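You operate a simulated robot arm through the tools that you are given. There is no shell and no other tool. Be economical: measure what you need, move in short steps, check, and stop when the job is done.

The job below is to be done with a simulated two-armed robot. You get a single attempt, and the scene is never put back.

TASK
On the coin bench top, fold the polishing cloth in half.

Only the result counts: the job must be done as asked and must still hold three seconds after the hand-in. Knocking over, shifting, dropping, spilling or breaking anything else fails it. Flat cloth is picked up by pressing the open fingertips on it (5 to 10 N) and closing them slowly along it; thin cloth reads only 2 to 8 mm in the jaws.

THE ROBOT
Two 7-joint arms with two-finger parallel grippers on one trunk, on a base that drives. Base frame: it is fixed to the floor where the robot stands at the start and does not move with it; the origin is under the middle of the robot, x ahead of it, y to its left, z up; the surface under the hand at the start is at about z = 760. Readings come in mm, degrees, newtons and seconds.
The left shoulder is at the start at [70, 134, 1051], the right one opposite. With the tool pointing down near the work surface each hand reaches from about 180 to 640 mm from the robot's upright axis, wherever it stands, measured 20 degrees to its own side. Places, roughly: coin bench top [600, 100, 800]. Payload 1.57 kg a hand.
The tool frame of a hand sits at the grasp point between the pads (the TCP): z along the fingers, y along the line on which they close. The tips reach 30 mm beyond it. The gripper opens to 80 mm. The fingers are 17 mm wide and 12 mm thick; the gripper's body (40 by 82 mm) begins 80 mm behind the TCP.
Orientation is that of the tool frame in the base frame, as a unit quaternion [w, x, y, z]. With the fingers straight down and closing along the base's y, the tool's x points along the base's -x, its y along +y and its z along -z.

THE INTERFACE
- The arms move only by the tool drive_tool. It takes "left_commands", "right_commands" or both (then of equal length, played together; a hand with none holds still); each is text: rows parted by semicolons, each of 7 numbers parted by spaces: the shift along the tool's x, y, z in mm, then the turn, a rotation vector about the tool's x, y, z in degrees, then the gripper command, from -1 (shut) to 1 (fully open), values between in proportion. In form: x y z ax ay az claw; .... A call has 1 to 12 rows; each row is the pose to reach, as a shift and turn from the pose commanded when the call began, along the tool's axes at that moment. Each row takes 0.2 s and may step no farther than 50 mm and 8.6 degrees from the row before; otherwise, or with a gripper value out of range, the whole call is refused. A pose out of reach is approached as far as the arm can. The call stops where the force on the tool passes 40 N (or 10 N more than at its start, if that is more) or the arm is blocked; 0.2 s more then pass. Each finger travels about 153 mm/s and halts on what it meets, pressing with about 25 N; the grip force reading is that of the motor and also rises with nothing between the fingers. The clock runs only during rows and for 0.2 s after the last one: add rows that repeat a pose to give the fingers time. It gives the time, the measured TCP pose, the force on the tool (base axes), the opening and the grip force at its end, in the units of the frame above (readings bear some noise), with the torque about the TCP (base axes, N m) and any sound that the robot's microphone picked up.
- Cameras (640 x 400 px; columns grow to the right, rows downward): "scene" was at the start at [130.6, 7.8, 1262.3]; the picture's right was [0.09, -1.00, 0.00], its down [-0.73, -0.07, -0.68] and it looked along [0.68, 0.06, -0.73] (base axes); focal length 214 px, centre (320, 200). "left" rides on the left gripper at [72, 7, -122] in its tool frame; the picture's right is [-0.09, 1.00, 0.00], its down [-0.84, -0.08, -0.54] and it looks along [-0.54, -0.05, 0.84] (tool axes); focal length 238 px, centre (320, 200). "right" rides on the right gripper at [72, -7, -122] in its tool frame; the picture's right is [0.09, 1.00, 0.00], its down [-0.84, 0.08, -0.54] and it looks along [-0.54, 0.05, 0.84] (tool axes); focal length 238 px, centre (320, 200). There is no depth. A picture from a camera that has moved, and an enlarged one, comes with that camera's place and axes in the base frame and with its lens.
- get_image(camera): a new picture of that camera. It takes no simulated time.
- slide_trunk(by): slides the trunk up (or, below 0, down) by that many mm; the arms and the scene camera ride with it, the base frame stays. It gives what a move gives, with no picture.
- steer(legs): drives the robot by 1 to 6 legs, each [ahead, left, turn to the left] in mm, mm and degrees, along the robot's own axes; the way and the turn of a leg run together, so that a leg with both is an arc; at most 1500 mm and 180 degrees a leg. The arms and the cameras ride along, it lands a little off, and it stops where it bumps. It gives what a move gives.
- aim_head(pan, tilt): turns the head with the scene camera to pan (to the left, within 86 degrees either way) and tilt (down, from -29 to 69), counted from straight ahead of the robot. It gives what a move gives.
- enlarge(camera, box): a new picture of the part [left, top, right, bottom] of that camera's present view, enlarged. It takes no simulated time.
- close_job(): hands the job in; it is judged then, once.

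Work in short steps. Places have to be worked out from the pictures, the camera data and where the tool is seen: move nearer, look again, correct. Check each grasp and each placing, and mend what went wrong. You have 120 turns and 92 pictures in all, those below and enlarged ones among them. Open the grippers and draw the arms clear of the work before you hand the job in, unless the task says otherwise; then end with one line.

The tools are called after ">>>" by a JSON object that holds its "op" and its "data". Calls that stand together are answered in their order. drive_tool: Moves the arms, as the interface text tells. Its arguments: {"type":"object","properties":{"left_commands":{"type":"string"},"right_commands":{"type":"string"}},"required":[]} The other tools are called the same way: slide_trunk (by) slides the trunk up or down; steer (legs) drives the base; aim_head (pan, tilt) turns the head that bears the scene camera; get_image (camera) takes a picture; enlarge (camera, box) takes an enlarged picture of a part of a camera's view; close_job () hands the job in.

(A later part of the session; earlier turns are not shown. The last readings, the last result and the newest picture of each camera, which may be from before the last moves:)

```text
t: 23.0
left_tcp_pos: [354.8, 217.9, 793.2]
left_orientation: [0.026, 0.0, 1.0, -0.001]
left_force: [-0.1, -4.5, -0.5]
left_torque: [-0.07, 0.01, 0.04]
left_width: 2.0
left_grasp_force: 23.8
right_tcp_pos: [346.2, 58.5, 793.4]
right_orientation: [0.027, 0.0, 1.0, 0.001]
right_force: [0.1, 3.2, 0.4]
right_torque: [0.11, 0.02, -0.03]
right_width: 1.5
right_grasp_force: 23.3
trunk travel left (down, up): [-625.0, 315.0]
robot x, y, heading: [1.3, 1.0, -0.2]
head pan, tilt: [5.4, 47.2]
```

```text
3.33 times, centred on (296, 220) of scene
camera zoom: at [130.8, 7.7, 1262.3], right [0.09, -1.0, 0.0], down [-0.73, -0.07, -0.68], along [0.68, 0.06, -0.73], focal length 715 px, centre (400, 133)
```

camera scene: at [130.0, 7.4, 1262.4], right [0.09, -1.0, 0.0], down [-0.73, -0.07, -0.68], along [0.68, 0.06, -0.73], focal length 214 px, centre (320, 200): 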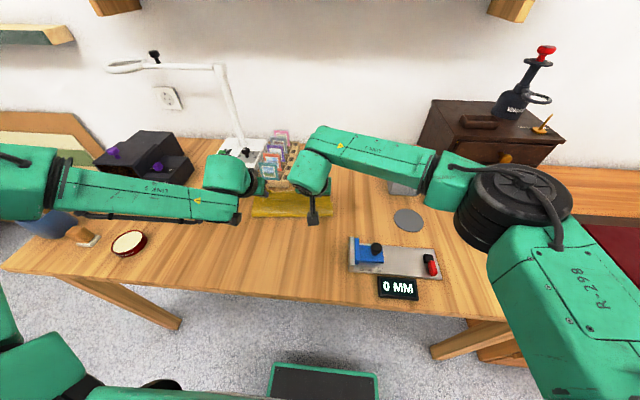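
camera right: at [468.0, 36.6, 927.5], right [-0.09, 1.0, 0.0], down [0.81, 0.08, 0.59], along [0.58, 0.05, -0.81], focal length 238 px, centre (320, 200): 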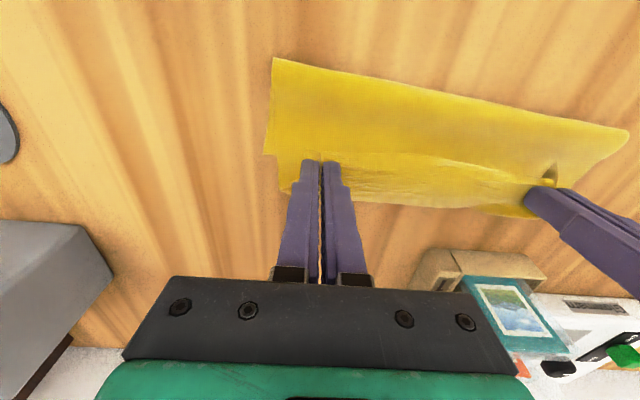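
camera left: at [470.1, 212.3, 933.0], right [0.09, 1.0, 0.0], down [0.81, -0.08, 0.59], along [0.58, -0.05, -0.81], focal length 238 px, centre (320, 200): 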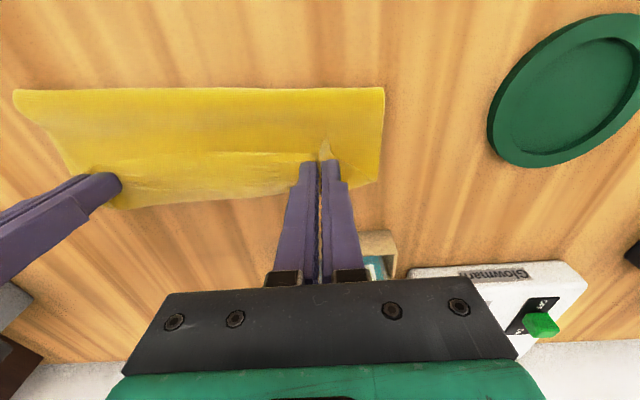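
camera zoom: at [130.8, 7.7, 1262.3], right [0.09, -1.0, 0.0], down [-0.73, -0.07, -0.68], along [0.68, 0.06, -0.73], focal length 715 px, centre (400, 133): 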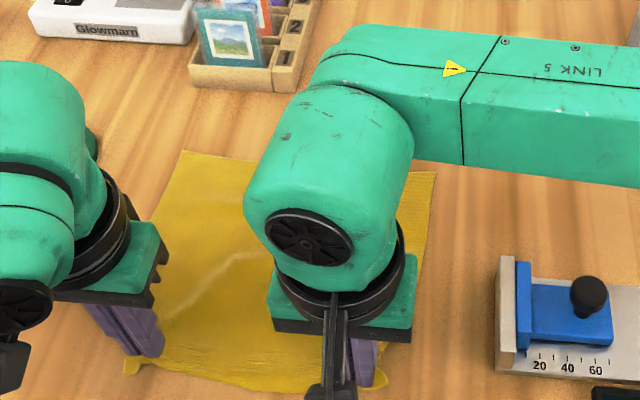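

Flat. Release both, rise, and draw the hands outward to view the cloth.

>>> {"op": "drive_tool", "data": {"left_commands": "0 0 0 0 0 0 -0.8;0 0 0 0 0 0 -0.5;0 0 0 0 0 0 -0.25;0 0 -30 0 0 0 -0.25;0 30 -70 0 0 0 -0.25;0 70 -100 0 0 0 0;0 110 -120 0 0 0 0;0 110 -120 0 0 0 0", "right_commands": "0 0 0 0 0 0 -0.8;0 0 0 0 0 0 -0.5;0 0 0 0 0 0 -0.25;0 0 -30 0 0 0 -0.25;0 -30 -70 0 0 0 -0.25;0 -70 -100 0 0 0 0;0 -110 -120 0 0 0 0;0 -110 -120 0 0 0 0"}}

>>> {"op": "enlarge", "data": {"camera": "scene", "box": [180, 160, 404, 300]}}

>>> {"op": "get_image", "data": {"camera": "left"}}

>>> {"op": "get_image", "data": {"camera": "right"}}

```text
t: 24.8
left_tcp_pos: [348.4, 327.4, 911.6]
left_orientation: [0.026, -0.001, 1.0, -0.001]
left_force: [-0.5, 0.4, 0.0]
left_torque: [-0.02, 0.0, -0.02]
left_width: 40.2
left_grasp_force: 0.0
right_tcp_pos: [338.7, -52.2, 914.6]
right_orientation: [0.027, 0.0, 1.0, 0.0]
right_force: [-0.6, 0.3, 0.6]
right_torque: [-0.04, -0.02, -0.01]
right_width: 39.8
right_grasp_force: 0.0
trunk travel left (down, up): [-625.0, 315.0]
robot x, y, heading: [-0.7, 3.0, -0.2]
head pan, tilt: [5.4, 47.2]
```

```text
2.86 times, centred on (292, 230) of scene
camera zoom: at [131.1, 9.0, 1262.2], right [0.09, -1.0, 0.0], down [-0.73, -0.07, -0.68], along [0.68, 0.06, -0.73], focal length 613 px, centre (400, 114)
```

zoom: 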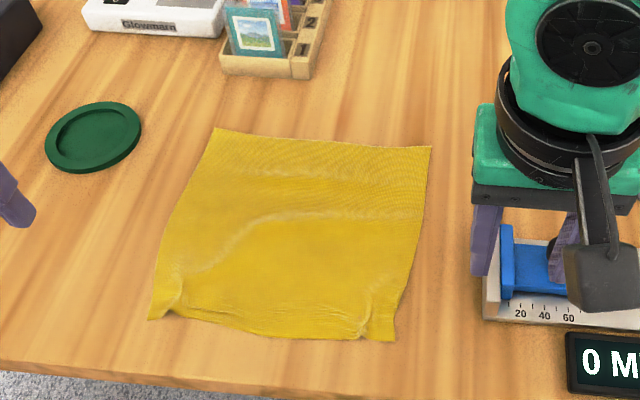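

```text
53 pictures are left
camera left: at [270.7, 335.2, 1029.2], right [0.09, 1.0, 0.0], down [0.81, -0.08, 0.58], along [0.58, -0.05, -0.81], focal length 238 px, centre (320, 200)
```

left: 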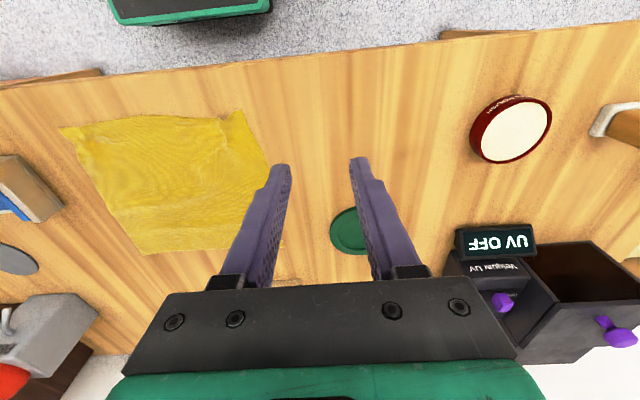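

```text
52 pictures are left
camera right: at [261.5, -58.3, 1032.5], right [-0.09, 1.0, -0.01], down [0.81, 0.08, 0.58], along [0.58, 0.05, -0.81], focal length 238 px, centre (320, 200)
```

right: 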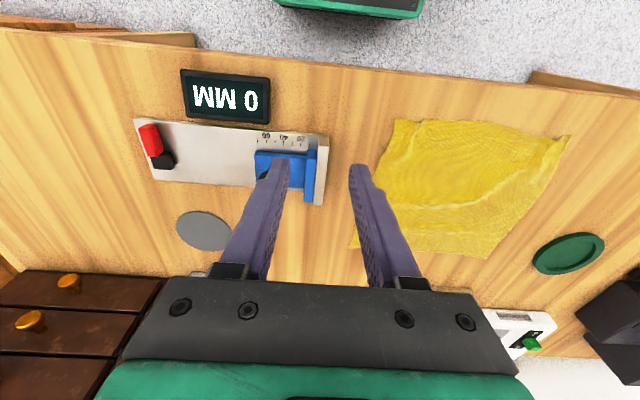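

Cloth lies flat again: corners ≈(559,251), (554,12), (340,244), (340,32), so its midline is x≈448. I now level the hands, then yaw them 90° (cameras outward) to close along x over the midline at y=60 and y=210.

>>> {"op": "drive_tool", "data": {"left_commands": "0 0 0 0 3 0 -0.25;0 0 0 0 3 0 -0.25", "right_commands": "0 0 0 0 3 0 -0.25;0 0 0 0 3 0 -0.25"}}

>>> {"op": "drive_tool", "data": {"left_commands": "-9 -11 5 0 0 8.2 -0.25;-18 -21 9 0 0 16.4 -0.25;-28 -32 14 0 0 24.6 -0.25;-37 -43 19 0 0 32.8 -0.25;-46 -53 24 0 0 41 -0.25;-55 -64 28 0 0 49.2 -0.25;-64 -75 33 0 0 57.4 -0.25;-74 -85 38 0 0 65.6 -0.25;-83 -96 43 0 0 73.8 -0.25;-92 -107 47 0 0 82 -0.25;-101 -117 52 0 0 90 -0.25;-101 -117 52 0 0 90 -0.25", "right_commands": "-10 10 5 0 0 -8.2 -0.25;-20 20 10 0 0 -16.4 -0.25;-30 31 15 0 0 -24.6 -0.25;-40 41 20 0 0 -32.8 -0.25;-50 51 25 0 0 -41 -0.25;-60 61 30 0 0 -49.2 -0.25;-70 71 35 0 0 -57.4 -0.25;-80 81 40 0 0 -65.6 -0.25;-90 92 45 0 0 -73.8 -0.25;-100 102 50 0 0 -82 -0.25;-110 112 55 0 0 -90 -0.25;-110 112 55 0 0 -90 -0.25"}}

>>> {"op": "get_image", "data": {"camera": "left"}}

>>> {"op": "get_image", "data": {"camera": "right"}}

>>> {"op": "get_image", "data": {"camera": "scene"}}

```text
t: 25.4
left_tcp_pos: [347.3, 326.8, 912.3]
left_orientation: [0.001, -0.001, 1.0, 0.0]
left_force: [-1.2, -0.1, -0.7]
left_torque: [0.01, -0.02, 0.03]
left_width: 30.3
left_grasp_force: 0.1
right_tcp_pos: [337.6, -51.6, 915.2]
right_orientation: [-0.001, 0.0, 1.0, 0.001]
right_force: [-0.2, 0.6, 0.6]
right_torque: [0.01, -0.01, -0.01]
right_width: 30.1
right_grasp_force: 0.1
trunk travel left (down, up): [-625.0, 315.0]
robot x, y, heading: [1.1, -1.9, -0.1]
head pan, tilt: [5.4, 47.2]
```

```text
t: 28.0
left_tcp_pos: [448.9, 209.9, 857.6]
left_orientation: [0.0, 0.707, 0.708, 0.0]
left_force: [-0.3, 0.0, -1.2]
left_torque: [0.03, 0.02, -0.01]
left_width: 29.8
left_grasp_force: 0.1
right_tcp_pos: [353.7, 46.3, 880.4]
right_orientation: [0.061, -0.612, 0.787, -0.059]
right_force: [-0.3, -0.9, -0.1]
right_torque: [0.0, 0.03, 0.02]
right_width: 29.9
right_grasp_force: 0.1
right hand out of reach, approached as far as the arm can: row 8, 9, 10, 11, 12
trunk travel left (down, up): [-625.0, 315.0]
robot x, y, heading: [-2.9, 0.5, -0.0]
head pan, tilt: [5.4, 47.2]
```

```text
51 pictures are left
camera left: at [454.8, 282.0, 979.7], right [1.0, -0.09, 0.0], down [-0.08, -0.84, 0.54], along [-0.05, -0.54, -0.84], focal length 238 px, centre (320, 200)
```

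left: 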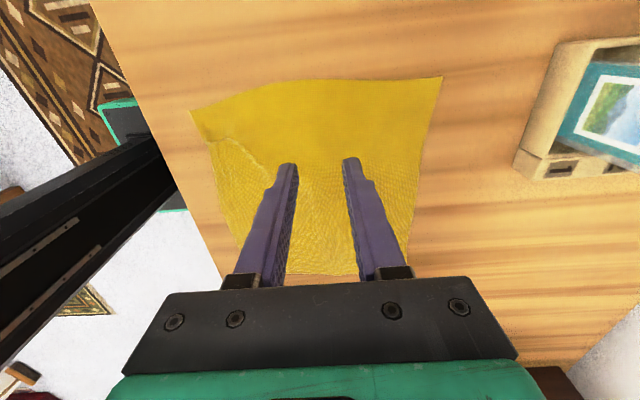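

```text
50 pictures are left
camera right: at [322.5, -22.0, 999.5], right [-0.97, 0.15, -0.17], down [0.04, 0.84, 0.54], along [0.22, 0.52, -0.82], focal length 238 px, centre (320, 200)
```

right: 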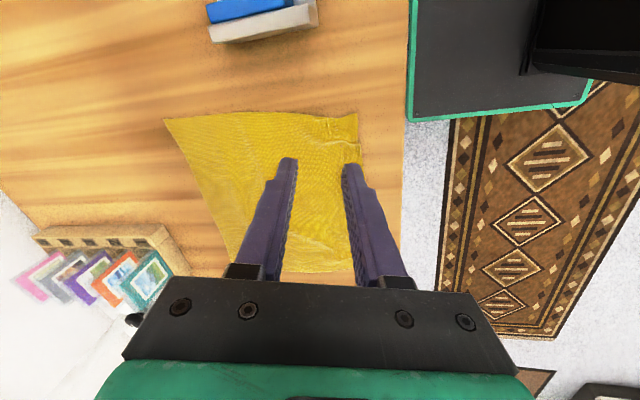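

```text
49 pictures are left
camera scene: at [130.9, 7.9, 1262.2], right [0.09, -1.0, 0.0], down [-0.73, -0.07, -0.68], along [0.68, 0.06, -0.73], focal length 214 px, centre (320, 200)
```

scene: 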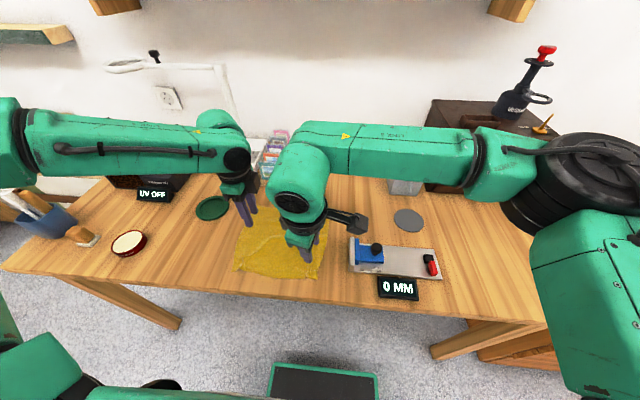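

The right hand can't finish its yaw so far left of its shoulder. Driving the base 130 mm left centres the robot on the cloth; both hands are well above everything.

>>> {"op": "steer", "data": {"legs": [[0, 130, 0]]}}

>>> {"op": "get_image", "data": {"camera": "scene"}}

```text
t: 29.3
left_tcp_pos: [446.7, 340.0, 859.9]
left_orientation: [0.001, 0.706, 0.708, 0.0]
left_force: [0.0, -0.9, 0.5]
left_torque: [-0.02, -0.04, 0.02]
left_width: 30.1
left_grasp_force: 0.1
right_tcp_pos: [354.0, 176.5, 880.3]
right_orientation: [0.061, -0.613, 0.786, -0.059]
right_force: [0.2, 0.1, -0.4]
right_torque: [-0.02, 0.02, 0.02]
right_width: 29.8
right_grasp_force: 0.0
trunk travel left (down, up): [-625.0, 315.0]
robot x, y, heading: [-0.9, 130.7, 0.2]
head pan, tilt: [5.4, 47.2]
```

```text
48 pictures are left
camera scene: at [130.5, 137.1, 1262.3], right [0.1, -1.0, 0.0], down [-0.73, -0.07, -0.68], along [0.68, 0.07, -0.73], focal length 214 px, centre (320, 200)
```

scene: 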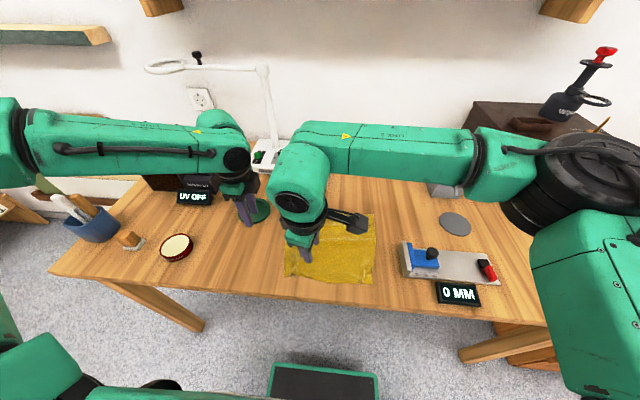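

Base centred. Now bring both hands back over the midline: left to (449,210), right to (449,60) with its yaw finished.

>>> {"op": "drive_tool", "data": {"left_commands": "0 0 0 0 0 0 -0.25;-26 0 0 0 0 0 -0.25;-52 1 0 0 0 0 -0.25;-78 1 0 0 0 0 -0.25;-104 2 0 0 0 0 -0.25;-130 2 0 0 0 0 -0.25;-130 2 0 0 0 0 -0.25", "right_commands": "18 -23 4 -2 0 -3 -0.25;36 -46 8 -4 0 -6 -0.25;54 -69 15 -6 0 -9 -0.25;72 -92 23 -8 0 -12 -0.25;90.5 -115.6 31 -9.7 0.2 -14 -0.25;90.5 -115.6 38 -9.7 0.2 -14 -0.25;90.5 -115.6 38 -9.7 0.2 -14 -0.25"}}

>>> {"op": "get_image", "data": {"camera": "left"}}

>>> {"op": "get_image", "data": {"camera": "right"}}

```text
t: 30.9
left_tcp_pos: [450.2, 210.2, 858.8]
left_orientation: [0.001, 0.706, 0.708, 0.001]
left_force: [-0.4, 0.4, -0.6]
left_torque: [-0.01, 0.02, 0.01]
left_width: 30.1
left_grasp_force: 0.0
right_tcp_pos: [310.3, 127.4, 873.5]
right_orientation: [0.056, -0.653, 0.753, -0.06]
right_force: [0.1, -0.1, 0.5]
right_torque: [-0.01, -0.02, -0.01]
right_width: 30.1
right_grasp_force: 0.1
right hand out of reach, approached as far as the arm can: row 1, 2, 3, 4, 5, 6, 7
trunk travel left (down, up): [-625.0, 315.0]
robot x, y, heading: [0.1, 130.0, 0.2]
head pan, tilt: [5.4, 47.2]
```

```text
47 pictures are left
camera left: at [455.9, 282.2, 980.7], right [1.0, -0.09, 0.0], down [-0.07, -0.84, 0.54], along [-0.05, -0.54, -0.84], focal length 238 px, centre (320, 200)
```

left: 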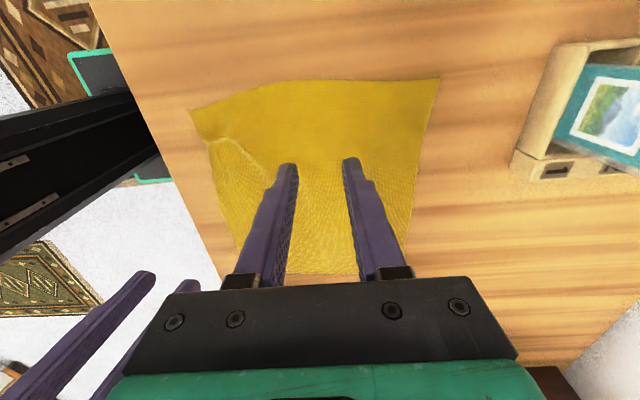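

```text
46 pictures are left
camera right: at [287.2, 57.1, 995.6], right [-0.99, 0.05, -0.16], down [-0.05, 0.85, 0.53], along [0.16, 0.53, -0.83], focal length 238 px, centre (320, 200)
```

right: 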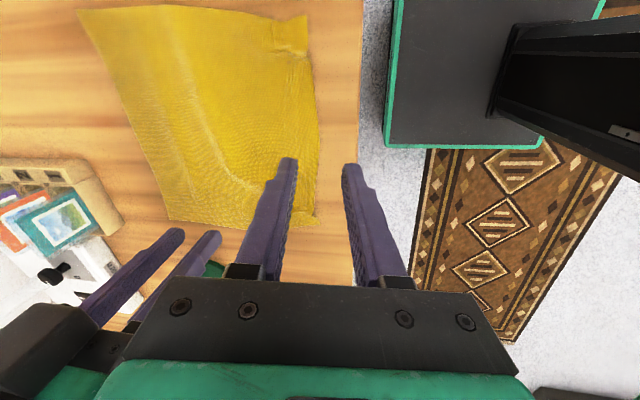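

The right wrist hits a limit with this yaw. I unwind it back to neutral at a comfortable place, then try the opposite yaw.

>>> {"op": "drive_tool", "data": {"right_commands": "9 -11 -1 -0.75 0.7 8.2 -0.25;19 -21 -2 -1.5 1.4 16.3 -0.25;28 -32 -3 -2.2 2.1 24.5 -0.25;37 -43 -4 -3 2.8 32.7 -0.25;46 -54 -5 -3.7 3.5 40.8 -0.25;56 -64 -6 -4.5 4.2 49 -0.25;65 -75 -7 -5.2 4.9 57.2 -0.25;74 -86 -8 -6 5.6 65.4 -0.25;84 -97 -9 -6.7 6.3 73.5 -0.25;93 -107 -10 -7.5 7 81.7 -0.25;93 -107 -10 -7.5 7 81.7 -0.25"}}

```text
t: 33.3
left_tcp_pos: [450.6, 211.1, 858.5]
left_orientation: [0.001, 0.706, 0.708, 0.001]
left_force: [-0.1, 0.5, 0.5]
left_torque: [0.03, -0.02, -0.03]
left_width: 30.0
left_grasp_force: 0.0
right_tcp_pos: [407.5, 22.0, 892.5]
right_orientation: [0.0, 0.001, 1.0, 0.0]
right_force: [0.1, 0.7, 0.1]
right_torque: [0.01, -0.03, -0.01]
right_width: 30.2
right_grasp_force: 0.1
trunk travel left (down, up): [-625.0, 315.0]
robot x, y, heading: [-0.4, 134.8, 0.1]
head pan, tilt: [5.4, 47.2]
```

Neutral again. Try the −90° yaw in place here, now that the base is better placed.

>>> {"op": "drive_tool", "data": {"right_commands": "0 0 0 0 0 -8.2 -0.25;0 0 0 0 0 -16.4 -0.25;0 0 0 0 0 -24.6 -0.25;0 0 0 0 0 -32.8 -0.25;0 0 0 0 0 -41 -0.25;0 0 0 0 0 -49.2 -0.25;0 0 0 0 0 -57.4 -0.25;0 0 0 0 0 -65.6 -0.25;0 0 0 0 0 -73.8 -0.25;0 0 0 0 0 -82 -0.25;0 0 0 0 0 -90 -0.25;0 0 0 0 0 -90 -0.25"}}

```text
t: 35.9
left_tcp_pos: [450.8, 209.5, 856.6]
left_orientation: [0.0, 0.705, 0.709, 0.0]
left_force: [0.3, 0.4, 0.0]
left_torque: [0.01, 0.0, 0.02]
left_width: 30.0
left_grasp_force: 0.1
right_tcp_pos: [288.4, 100.8, 874.2]
right_orientation: [0.035, -0.658, 0.751, -0.051]
right_force: [0.3, 0.7, -0.1]
right_torque: [0.04, -0.04, -0.02]
right_width: 30.1
right_grasp_force: 0.1
right hand out of reach, approached as far as the arm can: row 7, 8, 9, 10, 11, 12
trunk travel left (down, up): [-625.0, 315.0]
robot x, y, heading: [-0.2, 132.7, 0.2]
head pan, tilt: [5.4, 47.2]
```

Still blocked that way. Unwind again, then try +90°.

>>> {"op": "drive_tool", "data": {"right_commands": "6 -13 0 -0.6 0.4 8.2 -0.25;12 -26 0 -1.3 0.9 16.4 -0.25;19 -40 0 -1.9 1.3 24.6 -0.25;25 -53 0 -2.6 1.8 32.8 -0.25;31 -66 0 -3.2 2.2 41 -0.25;37 -79 0 -3.8 2.6 49.2 -0.25;44 -92 0 -4.5 3.1 57.4 -0.25;50 -106 -1 -5.1 3.5 65.6 -0.25;56 -119 -1 -5.8 4 73.8 -0.25;62.5 -132 -1 -6.4 4.4 82.2 -0.25;62.5 -132 -1 -6.4 4.4 82.2 -0.25"}}

>>> {"op": "drive_tool", "data": {"right_commands": "0 0 0 0 0 8.2 -0.25;0 0 0 0 0 16.4 -0.25;0 0 0 0 0 24.6 -0.25;0 0 0 0 0 32.8 -0.25;0 0 0 0 0 41 -0.25;0 0 0 0 0 49.2 -0.25;0 0 0 0 0 57.4 -0.25;0 0 0 0 0 65.6 -0.25;0 0 0 0 0 73.8 -0.25;0 0 0 0 0 82 -0.25;0 0 0 0 0 90 -0.25;0 0 0 0 0 90 -0.25"}}

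```text
t: 38.3
left_tcp_pos: [450.2, 209.7, 858.4]
left_orientation: [0.001, 0.706, 0.709, 0.001]
left_force: [-0.6, -0.2, 1.1]
left_torque: [0.01, 0.02, -0.01]
left_width: 29.7
left_grasp_force: 0.0
right_tcp_pos: [415.2, 25.4, 889.2]
right_orientation: [0.0, 0.0, 1.0, 0.0]
right_force: [-0.3, -0.5, -0.3]
right_torque: [-0.04, 0.0, 0.01]
right_width: 29.9
right_grasp_force: 0.2
trunk travel left (down, up): [-625.0, 315.0]
robot x, y, heading: [2.6, 128.2, 0.1]
head pan, tilt: [5.4, 47.2]
```

```text
t: 40.9
left_tcp_pos: [449.1, 210.7, 858.7]
left_orientation: [0.001, 0.706, 0.708, 0.001]
left_force: [-0.4, 1.2, 0.1]
left_torque: [-0.03, 0.0, 0.03]
left_width: 30.0
left_grasp_force: 0.1
right_tcp_pos: [414.4, 27.1, 888.9]
right_orientation: [0.0, 0.707, 0.707, 0.0]
right_force: [-0.4, -0.3, 0.3]
right_torque: [0.02, 0.02, -0.02]
right_width: 30.0
right_grasp_force: 0.0
trunk travel left (down, up): [-625.0, 315.0]
robot x, y, heading: [0.7, 130.8, 0.3]
head pan, tilt: [5.4, 47.2]
```

+90° works. Move the right hand over (449,60) at matching height and look.

>>> {"op": "drive_tool", "data": {"right_commands": "16 17 10 0 0 0 -0.25;33 35 31 0 0 0 -0.25;33 35 31 0 0 0 -0.25"}}

>>> {"op": "get_image", "data": {"camera": "right"}}

>>> {"op": "get_image", "data": {"camera": "scene"}}

```text
t: 41.7
left_tcp_pos: [450.2, 210.8, 859.2]
left_orientation: [0.001, 0.706, 0.708, 0.001]
left_force: [0.4, -0.1, -0.6]
left_torque: [0.0, -0.03, 0.0]
left_width: 30.1
left_grasp_force: 0.1
right_tcp_pos: [448.9, 59.5, 857.3]
right_orientation: [0.0, 0.707, 0.707, 0.0]
right_force: [-0.4, 0.2, 0.8]
right_torque: [0.0, -0.04, -0.02]
right_width: 29.8
right_grasp_force: 0.0
trunk travel left (down, up): [-625.0, 315.0]
robot x, y, heading: [2.1, 128.0, -0.2]
head pan, tilt: [5.4, 47.2]
```

```text
45 pictures are left
camera right: at [443.6, 131.1, 978.6], right [1.0, 0.09, 0.0], down [0.08, -0.84, 0.54], along [0.05, -0.54, -0.84], focal length 238 px, centre (320, 200)
```

right: 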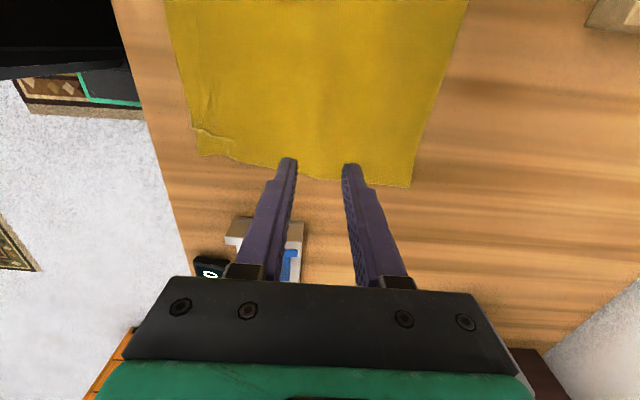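

```text
44 pictures are left
camera scene: at [129.9, 137.2, 1262.4], right [0.1, -1.0, 0.0], down [-0.73, -0.07, -0.68], along [0.68, 0.07, -0.73], focal length 214 px, centre (320, 200)
```

scene: 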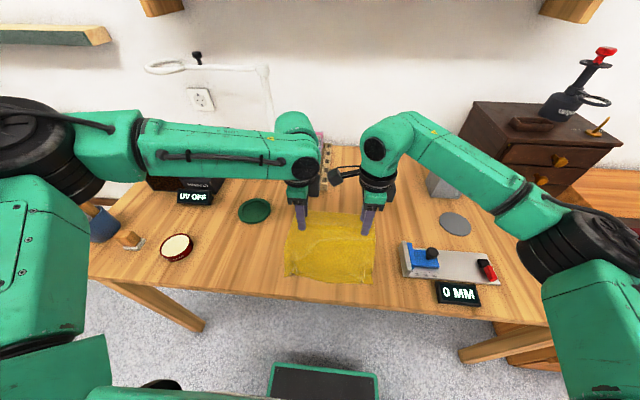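

The midline from all four corners is x≈443.5. Shift both hands there, a bit wider apart (y=48, 222), and descend to just above the cloth.

>>> {"op": "drive_tool", "data": {"left_commands": "6 -4 25 0 0 0 -0.25;11 -7 50 0 0 0 -0.25;11 -7 64 0 0 0 -0.25;11 -7 64 0 0 0 -0.25", "right_commands": "-6 -3 25 0 0 0 -0.25;-12 -6 50 0 0 0 -0.25;-12 -6 62 0 0 0 -0.25;-12 -6 62 0 0 0 -0.25"}}

>>> {"op": "get_image", "data": {"camera": "left"}}

>>> {"op": "get_image", "data": {"camera": "right"}}

```text
t: 42.7
left_tcp_pos: [439.5, 224.4, 797.8]
left_orientation: [0.002, 0.706, 0.708, 0.001]
left_force: [0.4, -0.4, 0.0]
left_torque: [0.0, 0.0, -0.01]
left_width: 30.0
left_grasp_force: 0.1
left hand out of reach, approached as far as the arm can: row 3, 4
right_tcp_pos: [443.7, 46.5, 797.0]
right_orientation: [0.0, 0.706, 0.708, -0.001]
right_force: [-1.1, -0.2, 0.2]
right_torque: [-0.03, -0.04, -0.02]
right_width: 30.0
right_grasp_force: 0.1
trunk travel left (down, up): [-625.0, 315.0]
robot x, y, heading: [2.1, 126.5, 0.2]
head pan, tilt: [5.4, 47.2]
```

```text
43 pictures are left
camera left: at [446.4, 297.6, 920.1], right [1.0, -0.09, 0.0], down [-0.08, -0.84, 0.54], along [-0.05, -0.54, -0.84], focal length 238 px, centre (320, 200)
```

left: 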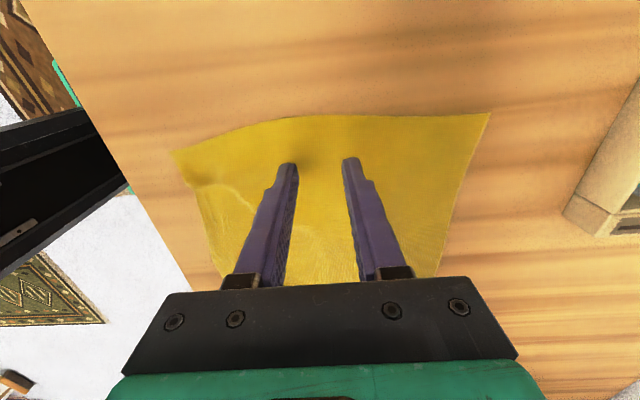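

```text
42 pictures are left
camera right: at [438.8, 119.0, 918.6], right [1.0, 0.09, 0.0], down [0.08, -0.84, 0.54], along [0.05, -0.54, -0.84], focal length 238 px, centre (320, 200)
```

right: 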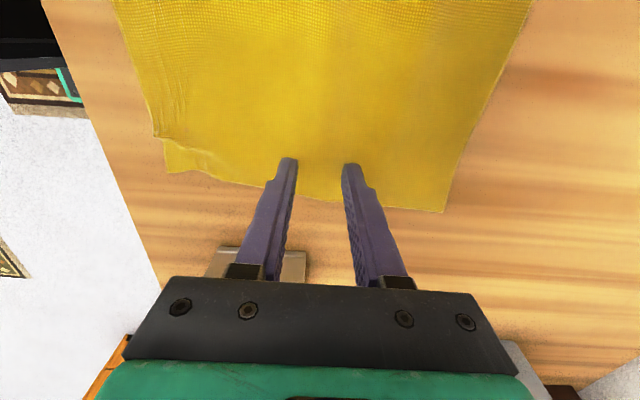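

The left arm's reach ends here, but the trunk can do the lowering. First trim left x by +4 mm, then slide the trunk down 5 mm.

>>> {"op": "drive_tool", "data": {"left_commands": "0 2 0 0 0 0 -0.25;0 4 0 0 0 0 -0.25"}}

>>> {"op": "slide_trunk", "data": {"by": -5}}

```text
t: 43.3
left_tcp_pos: [442.3, 227.2, 800.0]
left_orientation: [0.001, 0.706, 0.708, 0.001]
left_force: [0.1, -1.0, 0.1]
left_torque: [0.03, 0.01, 0.01]
left_width: 29.8
left_grasp_force: 0.0
right_tcp_pos: [444.8, 46.4, 797.4]
right_orientation: [0.001, 0.706, 0.708, 0.0]
right_force: [0.5, 0.3, 0.0]
right_torque: [-0.01, 0.0, 0.01]
right_width: 30.1
right_grasp_force: 0.1
trunk travel left (down, up): [-625.0, 315.0]
robot x, y, heading: [-0.4, 130.5, 0.4]
head pan, tilt: [5.4, 47.2]
```

```text
t: 43.8
left_tcp_pos: [443.5, 227.0, 793.5]
left_orientation: [0.001, 0.706, 0.708, 0.0]
left_force: [1.2, -0.2, -0.6]
left_torque: [0.0, 0.01, 0.02]
left_width: 30.2
left_grasp_force: 0.0
right_tcp_pos: [445.2, 47.4, 793.1]
right_orientation: [-0.001, 0.706, 0.708, 0.001]
right_force: [-0.5, 0.6, 0.0]
right_torque: [-0.03, 0.0, 0.03]
right_width: 30.0
right_grasp_force: 0.0
trunk travel left (down, up): [-620.0, 320.0]
robot x, y, heading: [2.0, 130.4, 0.1]
head pan, tilt: [5.4, 47.2]
```

Both at ≈793, aligned on x≈444. Slide down 3 mm more to make contact.

>>> {"op": "slide_trunk", "data": {"by": -3}}

```text
t: 44.3
left_tcp_pos: [441.7, 226.5, 792.1]
left_orientation: [0.002, 0.706, 0.709, 0.0]
left_force: [0.6, 0.2, 0.3]
left_torque: [-0.01, -0.02, -0.04]
left_width: 29.9
left_grasp_force: 0.1
right_tcp_pos: [444.9, 46.6, 791.7]
right_orientation: [0.001, 0.705, 0.709, 0.001]
right_force: [0.4, -2.2, 13.4]
right_torque: [-0.06, 0.24, 0.06]
right_width: 29.5
right_grasp_force: 0.1
trunk travel left (down, up): [-617.0, 323.0]
robot x, y, heading: [-1.2, 130.9, 0.0]
head pan, tilt: [5.4, 47.2]
```

Right presses 13 N, left not yet touching. Raise the right 1.3 mm relative and slide down 1 mm.

>>> {"op": "drive_tool", "data": {"right_commands": "0 0 -1.3 0 0 0 -0.25"}}

>>> {"op": "slide_trunk", "data": {"by": -1}}

```text
t: 44.7
left_tcp_pos: [441.8, 226.5, 790.6]
left_orientation: [0.002, 0.706, 0.708, 0.001]
left_force: [0.0, 0.6, -0.6]
left_torque: [0.0, -0.02, 0.01]
left_width: 30.0
left_grasp_force: 0.0
right_tcp_pos: [445.1, 47.6, 791.1]
right_orientation: [0.0, 0.706, 0.708, 0.001]
right_force: [1.2, -1.5, 9.5]
right_torque: [-0.07, 0.05, 0.04]
right_width: 29.4
right_grasp_force: 0.0
trunk travel left (down, up): [-617.0, 323.0]
robot x, y, heading: [-2.4, 132.1, 0.2]
head pan, tilt: [5.4, 47.2]
```

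```text
t: 45.2
left_tcp_pos: [440.3, 227.7, 792.2]
left_orientation: [0.002, 0.706, 0.708, 0.001]
left_force: [0.1, -0.5, 3.9]
left_torque: [0.03, 0.09, 0.0]
left_width: 29.8
left_grasp_force: 0.1
right_tcp_pos: [443.4, 48.4, 790.0]
right_orientation: [0.001, 0.706, 0.708, 0.001]
right_force: [2.6, -2.0, 14.3]
right_torque: [-0.09, 0.15, 0.03]
right_width: 28.8
right_grasp_force: 0.1
trunk travel left (down, up): [-616.0, 324.0]
robot x, y, heading: [-0.5, 126.8, 0.0]
head pan, tilt: [5.4, 47.2]
```

Left 4 N, right 14 N. One more balancing step.

>>> {"op": "drive_tool", "data": {"right_commands": "0 0 -2.5 0 0 0 -0.25"}}

>>> {"op": "slide_trunk", "data": {"by": -1}}

```text
t: 45.6
left_tcp_pos: [441.4, 225.9, 791.6]
left_orientation: [0.001, 0.706, 0.708, 0.002]
left_force: [-0.5, 1.2, 11.4]
left_torque: [0.07, 0.28, -0.04]
left_width: 30.3
left_grasp_force: 0.7
right_tcp_pos: [444.2, 47.1, 791.7]
right_orientation: [0.001, 0.706, 0.708, -0.001]
right_force: [0.3, -0.4, -0.3]
right_torque: [-0.01, -0.02, 0.0]
right_width: 30.0
right_grasp_force: 0.0
trunk travel left (down, up): [-616.0, 324.0]
robot x, y, heading: [-1.0, 127.5, -0.1]
head pan, tilt: [5.4, 47.2]
```

```text
t: 46.2
left_tcp_pos: [442.4, 226.6, 792.0]
left_orientation: [0.004, 0.706, 0.708, 0.002]
left_force: [0.6, 2.7, 21.4]
left_torque: [0.12, 0.49, -0.05]
left_width: 29.7
left_grasp_force: 0.1
right_tcp_pos: [442.6, 47.0, 792.1]
right_orientation: [0.0, 0.706, 0.708, 0.001]
right_force: [-0.1, -1.1, 0.2]
right_torque: [-0.02, -0.01, 0.01]
right_width: 30.0
right_grasp_force: 0.2
trunk travel left (down, up): [-615.0, 325.0]
robot x, y, heading: [-2.0, 131.2, 0.2]
head pan, tilt: [5.4, 47.2]
```

Left overshot to 21 N (it settles late); fine trims now: left up 1.2, right down 1.2.

>>> {"op": "drive_tool", "data": {"left_commands": "0 0 -1.2 0 0 0 -0.25;0 0 -1.2 0 0 0 -0.25", "right_commands": "0 0 1.2 0 0 0 -0.25;0 0 1.2 0 0 0 -0.25"}}

```text
t: 46.8
left_tcp_pos: [440.3, 226.5, 791.0]
left_orientation: [0.001, 0.705, 0.709, 0.001]
left_force: [1.4, -0.3, 7.1]
left_torque: [-0.01, 0.04, 0.03]
left_width: 29.0
left_grasp_force: 0.0
right_tcp_pos: [444.4, 47.6, 790.1]
right_orientation: [0.001, 0.707, 0.708, 0.001]
right_force: [-1.3, -0.8, 8.6]
right_torque: [-0.05, 0.21, 0.01]
right_width: 30.7
right_grasp_force: 0.3
trunk travel left (down, up): [-615.0, 325.0]
robot x, y, heading: [1.2, 132.1, 0.3]
head pan, tilt: [5.4, 47.2]
```

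7 and 8.6 N: close slowly, adding a hair of pressure.

>>> {"op": "drive_tool", "data": {"left_commands": "0 0 0.5 0 0 0 -0.3;0 0 0.5 0 0 0 -0.37;0 0 0.5 0 0 0 -0.44;0 0 0.5 0 0 0 -0.51;0 0 0.5 0 0 0 -0.58;0 0 0.5 0 0 0 -0.65;0 0 0.5 0 0 0 -0.72;0 0 0.5 0 0 0 -0.79;0 0 0.5 0 0 0 -0.86;0 0 0.5 0 0 0 -0.93;0 0 0.5 0 0 0 -1;0 0 0.5 0 0 0 -1", "right_commands": "0 0 0.4 0 0 0 -0.3;0 0 0.4 0 0 0 -0.37;0 0 0.4 0 0 0 -0.44;0 0 0.4 0 0 0 -0.51;0 0 0.4 0 0 0 -0.58;0 0 0.4 0 0 0 -0.65;0 0 0.4 0 0 0 -0.72;0 0 0.4 0 0 0 -0.79;0 0 0.4 0 0 0 -0.86;0 0 0.4 0 0 0 -0.93;0 0 0.4 0 0 0 -1;0 0 0.4 0 0 0 -1"}}

>>> {"op": "get_image", "data": {"camera": "left"}}

>>> {"op": "get_image", "data": {"camera": "right"}}

```text
t: 49.4
left_tcp_pos: [440.2, 227.9, 791.5]
left_orientation: [0.002, 0.706, 0.708, 0.001]
left_force: [-0.9, -0.8, 1.4]
left_torque: [0.02, -0.01, 0.01]
left_width: 1.9
left_grasp_force: 23.5
right_tcp_pos: [443.4, 48.2, 790.4]
right_orientation: [0.001, 0.706, 0.708, 0.002]
right_force: [-0.7, 0.2, 25.6]
right_torque: [0.06, 0.07, 0.01]
right_width: 1.7
right_grasp_force: 23.2
trunk travel left (down, up): [-615.0, 325.0]
robot x, y, heading: [-2.2, 129.4, 0.1]
head pan, tilt: [5.4, 47.2]
```

```text
41 pictures are left
camera left: at [446.2, 300.1, 913.0], right [1.0, -0.09, 0.01], down [-0.08, -0.84, 0.54], along [-0.04, -0.54, -0.84], focal length 238 px, centre (320, 200)
```

left: 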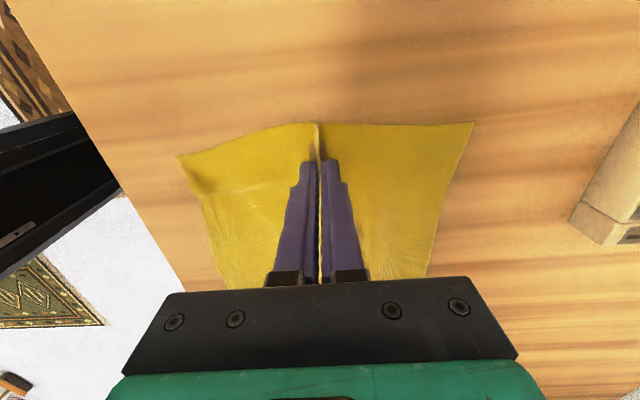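

```text
40 pictures are left
camera right: at [436.0, 120.7, 912.6], right [1.0, 0.09, 0.0], down [0.08, -0.84, 0.54], along [0.05, -0.54, -0.84], focal length 238 px, centre (320, 200)
```

right: 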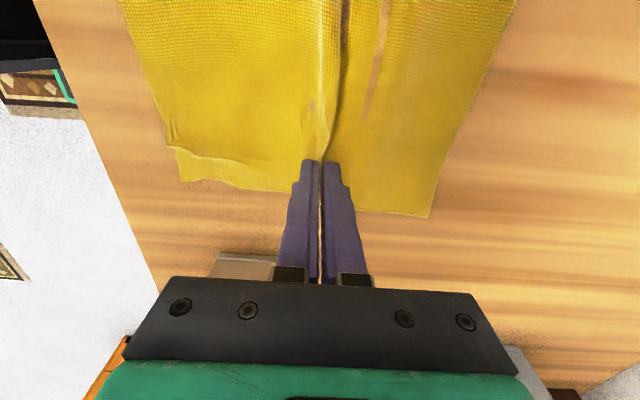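

Both hold a ridge (1.9 and 1.7 mm), continuous across the cloth, with near and far halves equal (≈98/99 left, ≈101/91 right). Lift by the trunk so both halves hang.

>>> {"op": "slide_trunk", "data": {"by": 50}}

>>> {"op": "slide_trunk", "data": {"by": 50}}

>>> {"op": "get_image", "data": {"camera": "scene"}}

>>> {"op": "get_image", "data": {"camera": "left"}}

>>> {"op": "get_image", "data": {"camera": "right"}}

```text
t: 50.3
left_tcp_pos: [443.2, 227.2, 838.8]
left_orientation: [0.001, 0.705, 0.709, 0.0]
left_force: [0.8, -0.5, 0.2]
left_torque: [-0.03, -0.01, 0.01]
left_width: 1.7
left_grasp_force: 23.2
right_tcp_pos: [445.2, 47.3, 838.1]
right_orientation: [0.0, 0.706, 0.708, -0.002]
right_force: [0.0, 0.6, 0.5]
right_torque: [-0.01, 0.03, -0.01]
right_width: 2.1
right_grasp_force: 23.8
trunk travel left (down, up): [-665.0, 275.0]
robot x, y, heading: [1.4, 128.0, -0.2]
head pan, tilt: [5.4, 47.2]
```

```text
t: 51.2
left_tcp_pos: [443.6, 226.7, 889.3]
left_orientation: [0.001, 0.706, 0.708, 0.0]
left_force: [-0.1, -0.1, -0.2]
left_torque: [0.01, 0.0, -0.01]
left_width: 1.7
left_grasp_force: 23.5
right_tcp_pos: [445.7, 46.8, 888.3]
right_orientation: [0.001, 0.706, 0.708, -0.001]
right_force: [-0.8, -0.4, -0.8]
right_torque: [0.03, -0.01, -0.03]
right_width: 1.4
right_grasp_force: 23.2
trunk travel left (down, up): [-715.0, 225.0]
robot x, y, heading: [-1.8, 131.1, 0.2]
head pan, tilt: [5.4, 47.2]
```

```text
39 pictures are left
camera scene: at [130.8, 137.7, 1352.3], right [0.1, -1.0, 0.0], down [-0.73, -0.07, -0.68], along [0.68, 0.07, -0.73], focal length 214 px, centre (320, 200)
```

scene: 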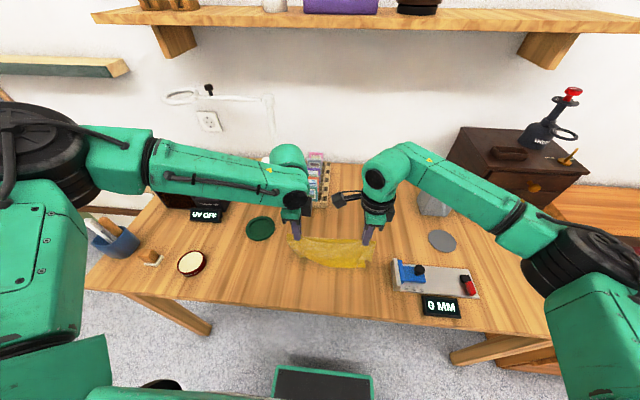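

```text
38 pictures are left
camera left: at [449.3, 299.7, 1011.4], right [1.0, -0.09, 0.0], down [-0.08, -0.84, 0.54], along [-0.05, -0.54, -0.84], focal length 238 px, centre (320, 200)
```

left: 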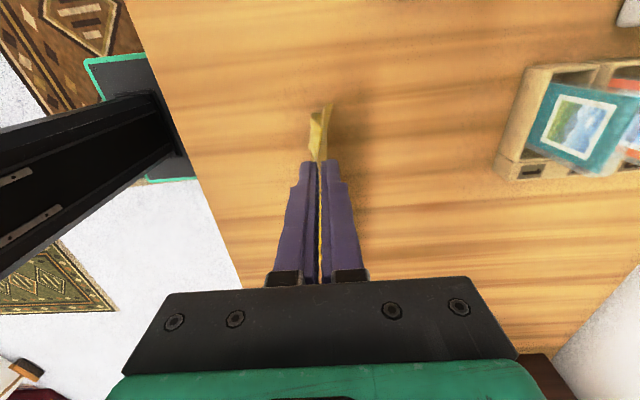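

```text
37 pictures are left
camera right: at [439.0, 120.2, 1010.4], right [1.0, 0.09, 0.0], down [0.08, -0.84, 0.54], along [0.05, -0.54, -0.84], focal length 238 px, centre (320, 200)
```

right: 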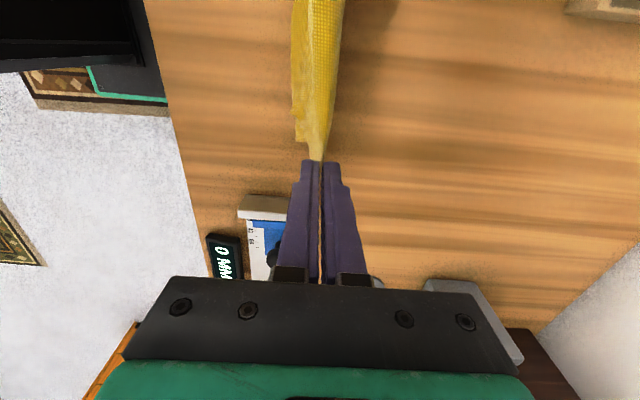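

It hangs folded over its middle. Zoom in to judge sag and whether the edges touch the bench.

>>> {"op": "enlarge", "data": {"camera": "scene", "box": [256, 190, 416, 290]}}

```text
4.00 times, centred on (336, 240) of scene
camera zoom: at [130.8, 137.7, 1352.3], right [0.1, -1.0, 0.0], down [-0.73, -0.07, -0.68], along [0.68, 0.07, -0.73], focal length 858 px, centre (256, 40)
```

zoom: 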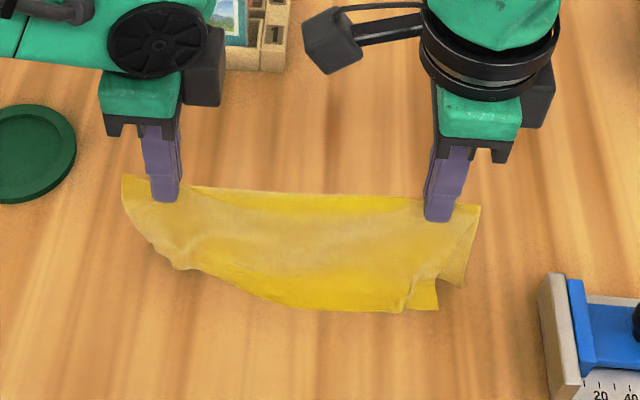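

Both halves hang evenly with the lower edges about at the bench. I stretch the ridge slightly and then lay it down toward the robot, alternating small base moves back with trunk moves down.

>>> {"op": "drive_tool", "data": {"left_commands": "1.5 0 0 0 0 0 -1;3 0 0 0 0 0 -1;3 0 0 0 0 0 -1", "right_commands": "-1.5 0 0 0 0 0 -1;-3 0 0 0 0 0 -1;-3 0 0 0 0 0 -1"}}

>>> {"op": "slide_trunk", "data": {"by": -8}}

>>> {"op": "steer", "data": {"legs": [[-25, 0, 0]]}}

>>> {"op": "slide_trunk", "data": {"by": -8}}

>>> {"op": "enlarge", "data": {"camera": "scene", "box": [256, 190, 416, 290]}}

```text
t: 52.0
left_tcp_pos: [442.6, 230.0, 888.3]
left_orientation: [0.002, 0.706, 0.708, 0.0]
left_force: [0.6, -4.8, 0.0]
left_torque: [-0.12, -0.03, 0.01]
left_width: 1.8
left_grasp_force: 24.2
right_tcp_pos: [445.6, 46.3, 889.2]
right_orientation: [0.0, 0.706, 0.708, 0.0]
right_force: [-0.6, 3.9, -0.6]
right_torque: [0.12, 0.02, -0.02]
right_width: 1.7
right_grasp_force: 24.0
trunk travel left (down, up): [-715.0, 225.0]
robot x, y, heading: [-0.4, 131.1, 0.2]
head pan, tilt: [5.4, 47.2]
```

```text
t: 52.6
left_tcp_pos: [442.7, 230.0, 881.4]
left_orientation: [0.001, 0.705, 0.709, 0.0]
left_force: [0.1, -5.3, -0.2]
left_torque: [-0.14, 0.0, 0.0]
left_width: 1.6
left_grasp_force: 23.2
right_tcp_pos: [445.0, 45.1, 881.2]
right_orientation: [0.0, 0.706, 0.708, 0.0]
right_force: [0.1, 5.5, 0.4]
right_torque: [0.12, 0.02, -0.02]
right_width: 1.6
right_grasp_force: 23.3
trunk travel left (down, up): [-707.0, 233.0]
robot x, y, heading: [-0.2, 129.2, 0.3]
head pan, tilt: [5.4, 47.2]
```

```text
t: 53.4
left_tcp_pos: [419.9, 230.0, 877.9]
left_orientation: [0.0, 0.706, 0.708, -0.001]
left_force: [-0.2, -5.5, 0.0]
left_torque: [-0.15, 0.03, -0.02]
left_width: 1.8
left_grasp_force: 23.4
right_tcp_pos: [423.2, 44.7, 879.1]
right_orientation: [-0.002, 0.706, 0.708, -0.001]
right_force: [0.9, 5.6, 0.6]
right_torque: [0.18, 0.07, 0.03]
right_width: 1.6
right_grasp_force: 23.4
trunk travel left (down, up): [-707.0, 233.0]
robot x, y, heading: [-24.5, 130.2, 0.0]
head pan, tilt: [5.4, 47.2]
```

```text
t: 54.0
left_tcp_pos: [418.3, 229.8, 872.3]
left_orientation: [0.002, 0.706, 0.708, 0.0]
left_force: [0.0, -4.5, -0.9]
left_torque: [-0.12, 0.02, 0.03]
left_width: 2.1
left_grasp_force: 23.6
right_tcp_pos: [420.9, 46.5, 873.2]
right_orientation: [0.0, 0.707, 0.707, -0.001]
right_force: [0.5, 3.9, -0.2]
right_torque: [0.1, -0.02, 0.03]
right_width: 1.7
right_grasp_force: 23.3
trunk travel left (down, up): [-699.0, 241.0]
robot x, y, heading: [-21.4, 125.9, 0.1]
head pan, tilt: [5.4, 47.2]
```

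```text
4.00 times, centred on (336, 240) of scene
camera zoom: at [107.2, 137.6, 1336.2], right [0.1, -1.0, 0.0], down [-0.73, -0.07, -0.68], along [0.68, 0.07, -0.73], focal length 858 px, centre (256, 40)
```

zoom: 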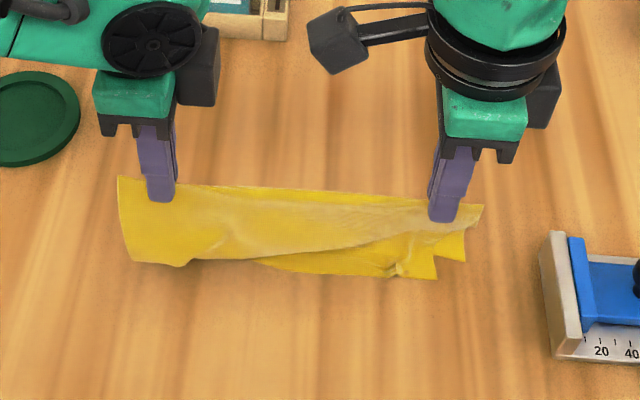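

Fold holds; the lower edges sit roughly below the hands. Continue: move back 35, down 10.

>>> {"op": "steer", "data": {"legs": [[-35, 0, 0]]}}

>>> {"op": "slide_trunk", "data": {"by": -10}}

>>> {"op": "enlarge", "data": {"camera": "scene", "box": [256, 190, 416, 290]}}

>>> {"op": "get_image", "data": {"camera": "right"}}

```text
t: 54.8
left_tcp_pos: [385.6, 230.2, 871.5]
left_orientation: [0.0, 0.705, 0.709, -0.001]
left_force: [0.5, -5.2, -0.1]
left_torque: [-0.14, 0.03, -0.01]
left_width: 1.8
left_grasp_force: 23.1
right_tcp_pos: [388.6, 44.7, 872.6]
right_orientation: [-0.001, 0.707, 0.707, -0.001]
right_force: [0.7, 4.7, 0.4]
right_torque: [0.16, 0.05, -0.03]
right_width: 1.4
right_grasp_force: 23.6
trunk travel left (down, up): [-699.0, 241.0]
robot x, y, heading: [-59.1, 133.9, -0.0]
head pan, tilt: [5.4, 47.2]
```

```text
t: 55.4
left_tcp_pos: [383.9, 230.4, 864.1]
left_orientation: [0.002, 0.706, 0.708, -0.001]
left_force: [-0.5, -4.0, 0.1]
left_torque: [-0.13, -0.01, -0.03]
left_width: 1.8
left_grasp_force: 23.6
right_tcp_pos: [386.5, 46.3, 863.2]
right_orientation: [0.0, 0.706, 0.708, 0.001]
right_force: [-0.8, 4.6, 0.0]
right_torque: [0.13, 0.02, 0.01]
right_width: 1.7
right_grasp_force: 23.4
trunk travel left (down, up): [-689.0, 251.0]
robot x, y, heading: [-59.1, 133.9, 0.1]
head pan, tilt: [5.4, 47.2]
```

```text
4.00 times, centred on (336, 240) of scene
camera zoom: at [72.1, 137.6, 1326.2], right [0.1, -1.0, 0.0], down [-0.73, -0.07, -0.68], along [0.68, 0.07, -0.73], focal length 858 px, centre (256, 40)
```

zoom: 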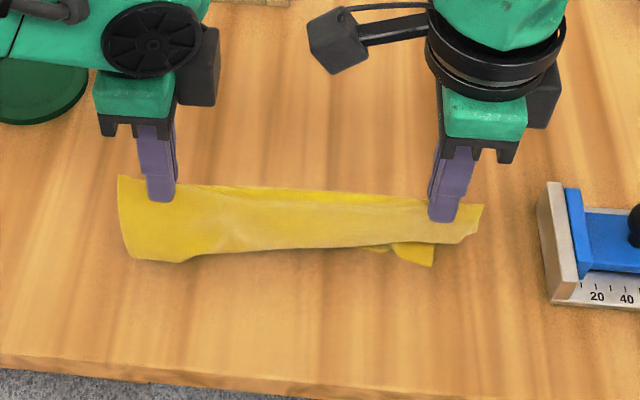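

```text
33 pictures are left
camera right: at [380.0, 117.5, 984.7], right [1.0, 0.09, 0.0], down [0.08, -0.84, 0.54], along [0.05, -0.54, -0.84], focal length 238 px, centre (320, 200)
```

right: 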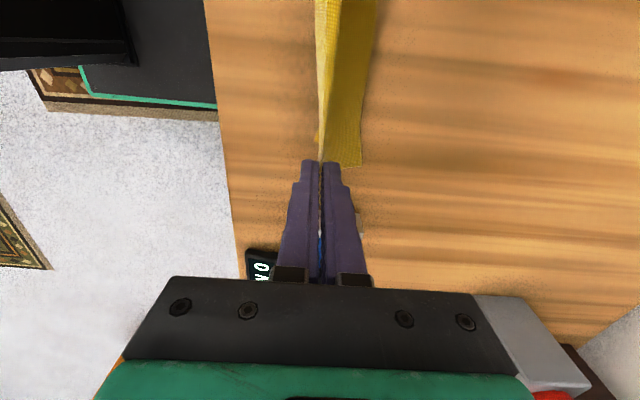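

The far layer's edge trails at x≈431, but the near layer's edge seems to hang right under the hands. Checking with the left camera and a zoom.

>>> {"op": "get_image", "data": {"camera": "left"}}

>>> {"op": "enlarge", "data": {"camera": "right", "box": [240, 0, 440, 180]}}

```text
32 pictures are left
camera left: at [390.5, 302.9, 984.8], right [1.0, -0.09, 0.0], down [-0.07, -0.84, 0.54], along [-0.05, -0.54, -0.84], focal length 238 px, centre (320, 200)
```

left: 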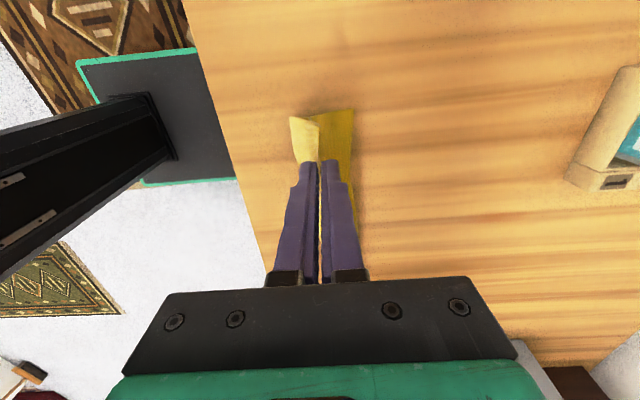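

```text
2.22 times, centred on (340, 90) of right
camera zoom: at [380.0, 117.5, 984.7], right [1.0, 0.09, 0.0], down [0.08, -0.84, 0.54], along [0.05, -0.54, -0.84], focal length 530 px, centre (276, 444)
```

zoom: 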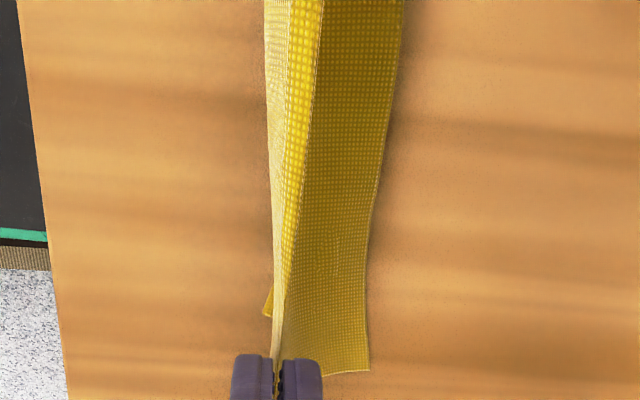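

The two layers have splayed (near edge toward −x, far edge toward +x) because there was slack when they touched. I lift clear so they hang together, go forward 85 mm, and will lay it again keeping it taut.

>>> {"op": "slide_trunk", "data": {"by": 55}}

>>> {"op": "steer", "data": {"legs": [[85, 0, 0]]}}

>>> {"op": "get_image", "data": {"camera": "left"}}

>>> {"op": "enlarge", "data": {"camera": "scene", "box": [256, 190, 416, 290]}}

```text
t: 56.4
left_tcp_pos: [384.6, 230.3, 918.3]
left_orientation: [0.001, 0.705, 0.709, 0.001]
left_force: [0.0, -5.4, -0.2]
left_torque: [-0.13, -0.01, 0.0]
left_width: 1.7
left_grasp_force: 23.6
right_tcp_pos: [386.3, 44.5, 918.6]
right_orientation: [0.0, 0.707, 0.707, 0.0]
right_force: [-0.9, 4.4, -0.6]
right_torque: [0.16, 0.02, -0.01]
right_width: 1.6
right_grasp_force: 23.4
trunk travel left (down, up): [-744.0, 196.0]
robot x, y, heading: [-54.9, 130.3, -0.0]
head pan, tilt: [5.4, 47.2]
```

```text
t: 57.4
left_tcp_pos: [465.4, 230.7, 920.3]
left_orientation: [0.003, 0.705, 0.709, 0.001]
left_force: [0.0, -5.7, 0.8]
left_torque: [-0.11, -0.01, -0.01]
left_width: 1.7
left_grasp_force: 24.2
right_tcp_pos: [468.4, 46.6, 917.4]
right_orientation: [0.0, 0.707, 0.708, 0.001]
right_force: [0.6, 6.0, 0.4]
right_torque: [0.15, 0.02, 0.0]
right_width: 1.9
right_grasp_force: 23.4
trunk travel left (down, up): [-744.0, 196.0]
robot x, y, heading: [22.3, 131.9, 0.4]
head pan, tilt: [5.4, 47.2]
```

```text
30 pictures are left
camera left: at [471.8, 303.3, 1040.7], right [1.0, -0.09, 0.0], down [-0.08, -0.84, 0.54], along [-0.04, -0.54, -0.84], focal length 238 px, centre (320, 200)
```

left: 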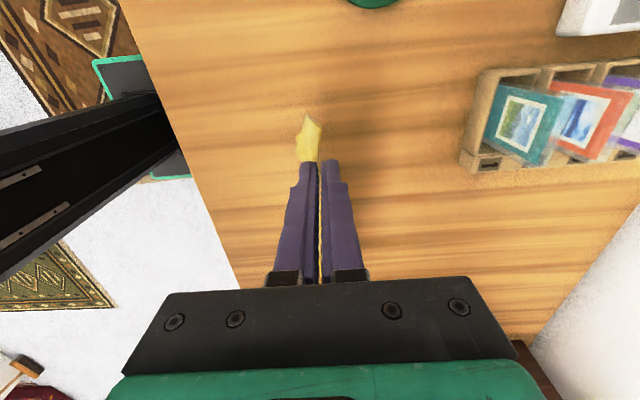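

```text
4.00 times, centred on (336, 240) of scene
camera zoom: at [152.8, 137.9, 1381.5], right [0.1, -1.0, 0.0], down [-0.73, -0.07, -0.68], along [0.68, 0.07, -0.73], focal length 858 px, centre (256, 40)
```

zoom: 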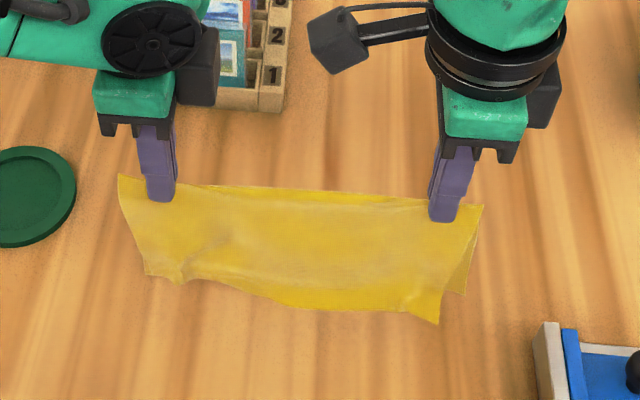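

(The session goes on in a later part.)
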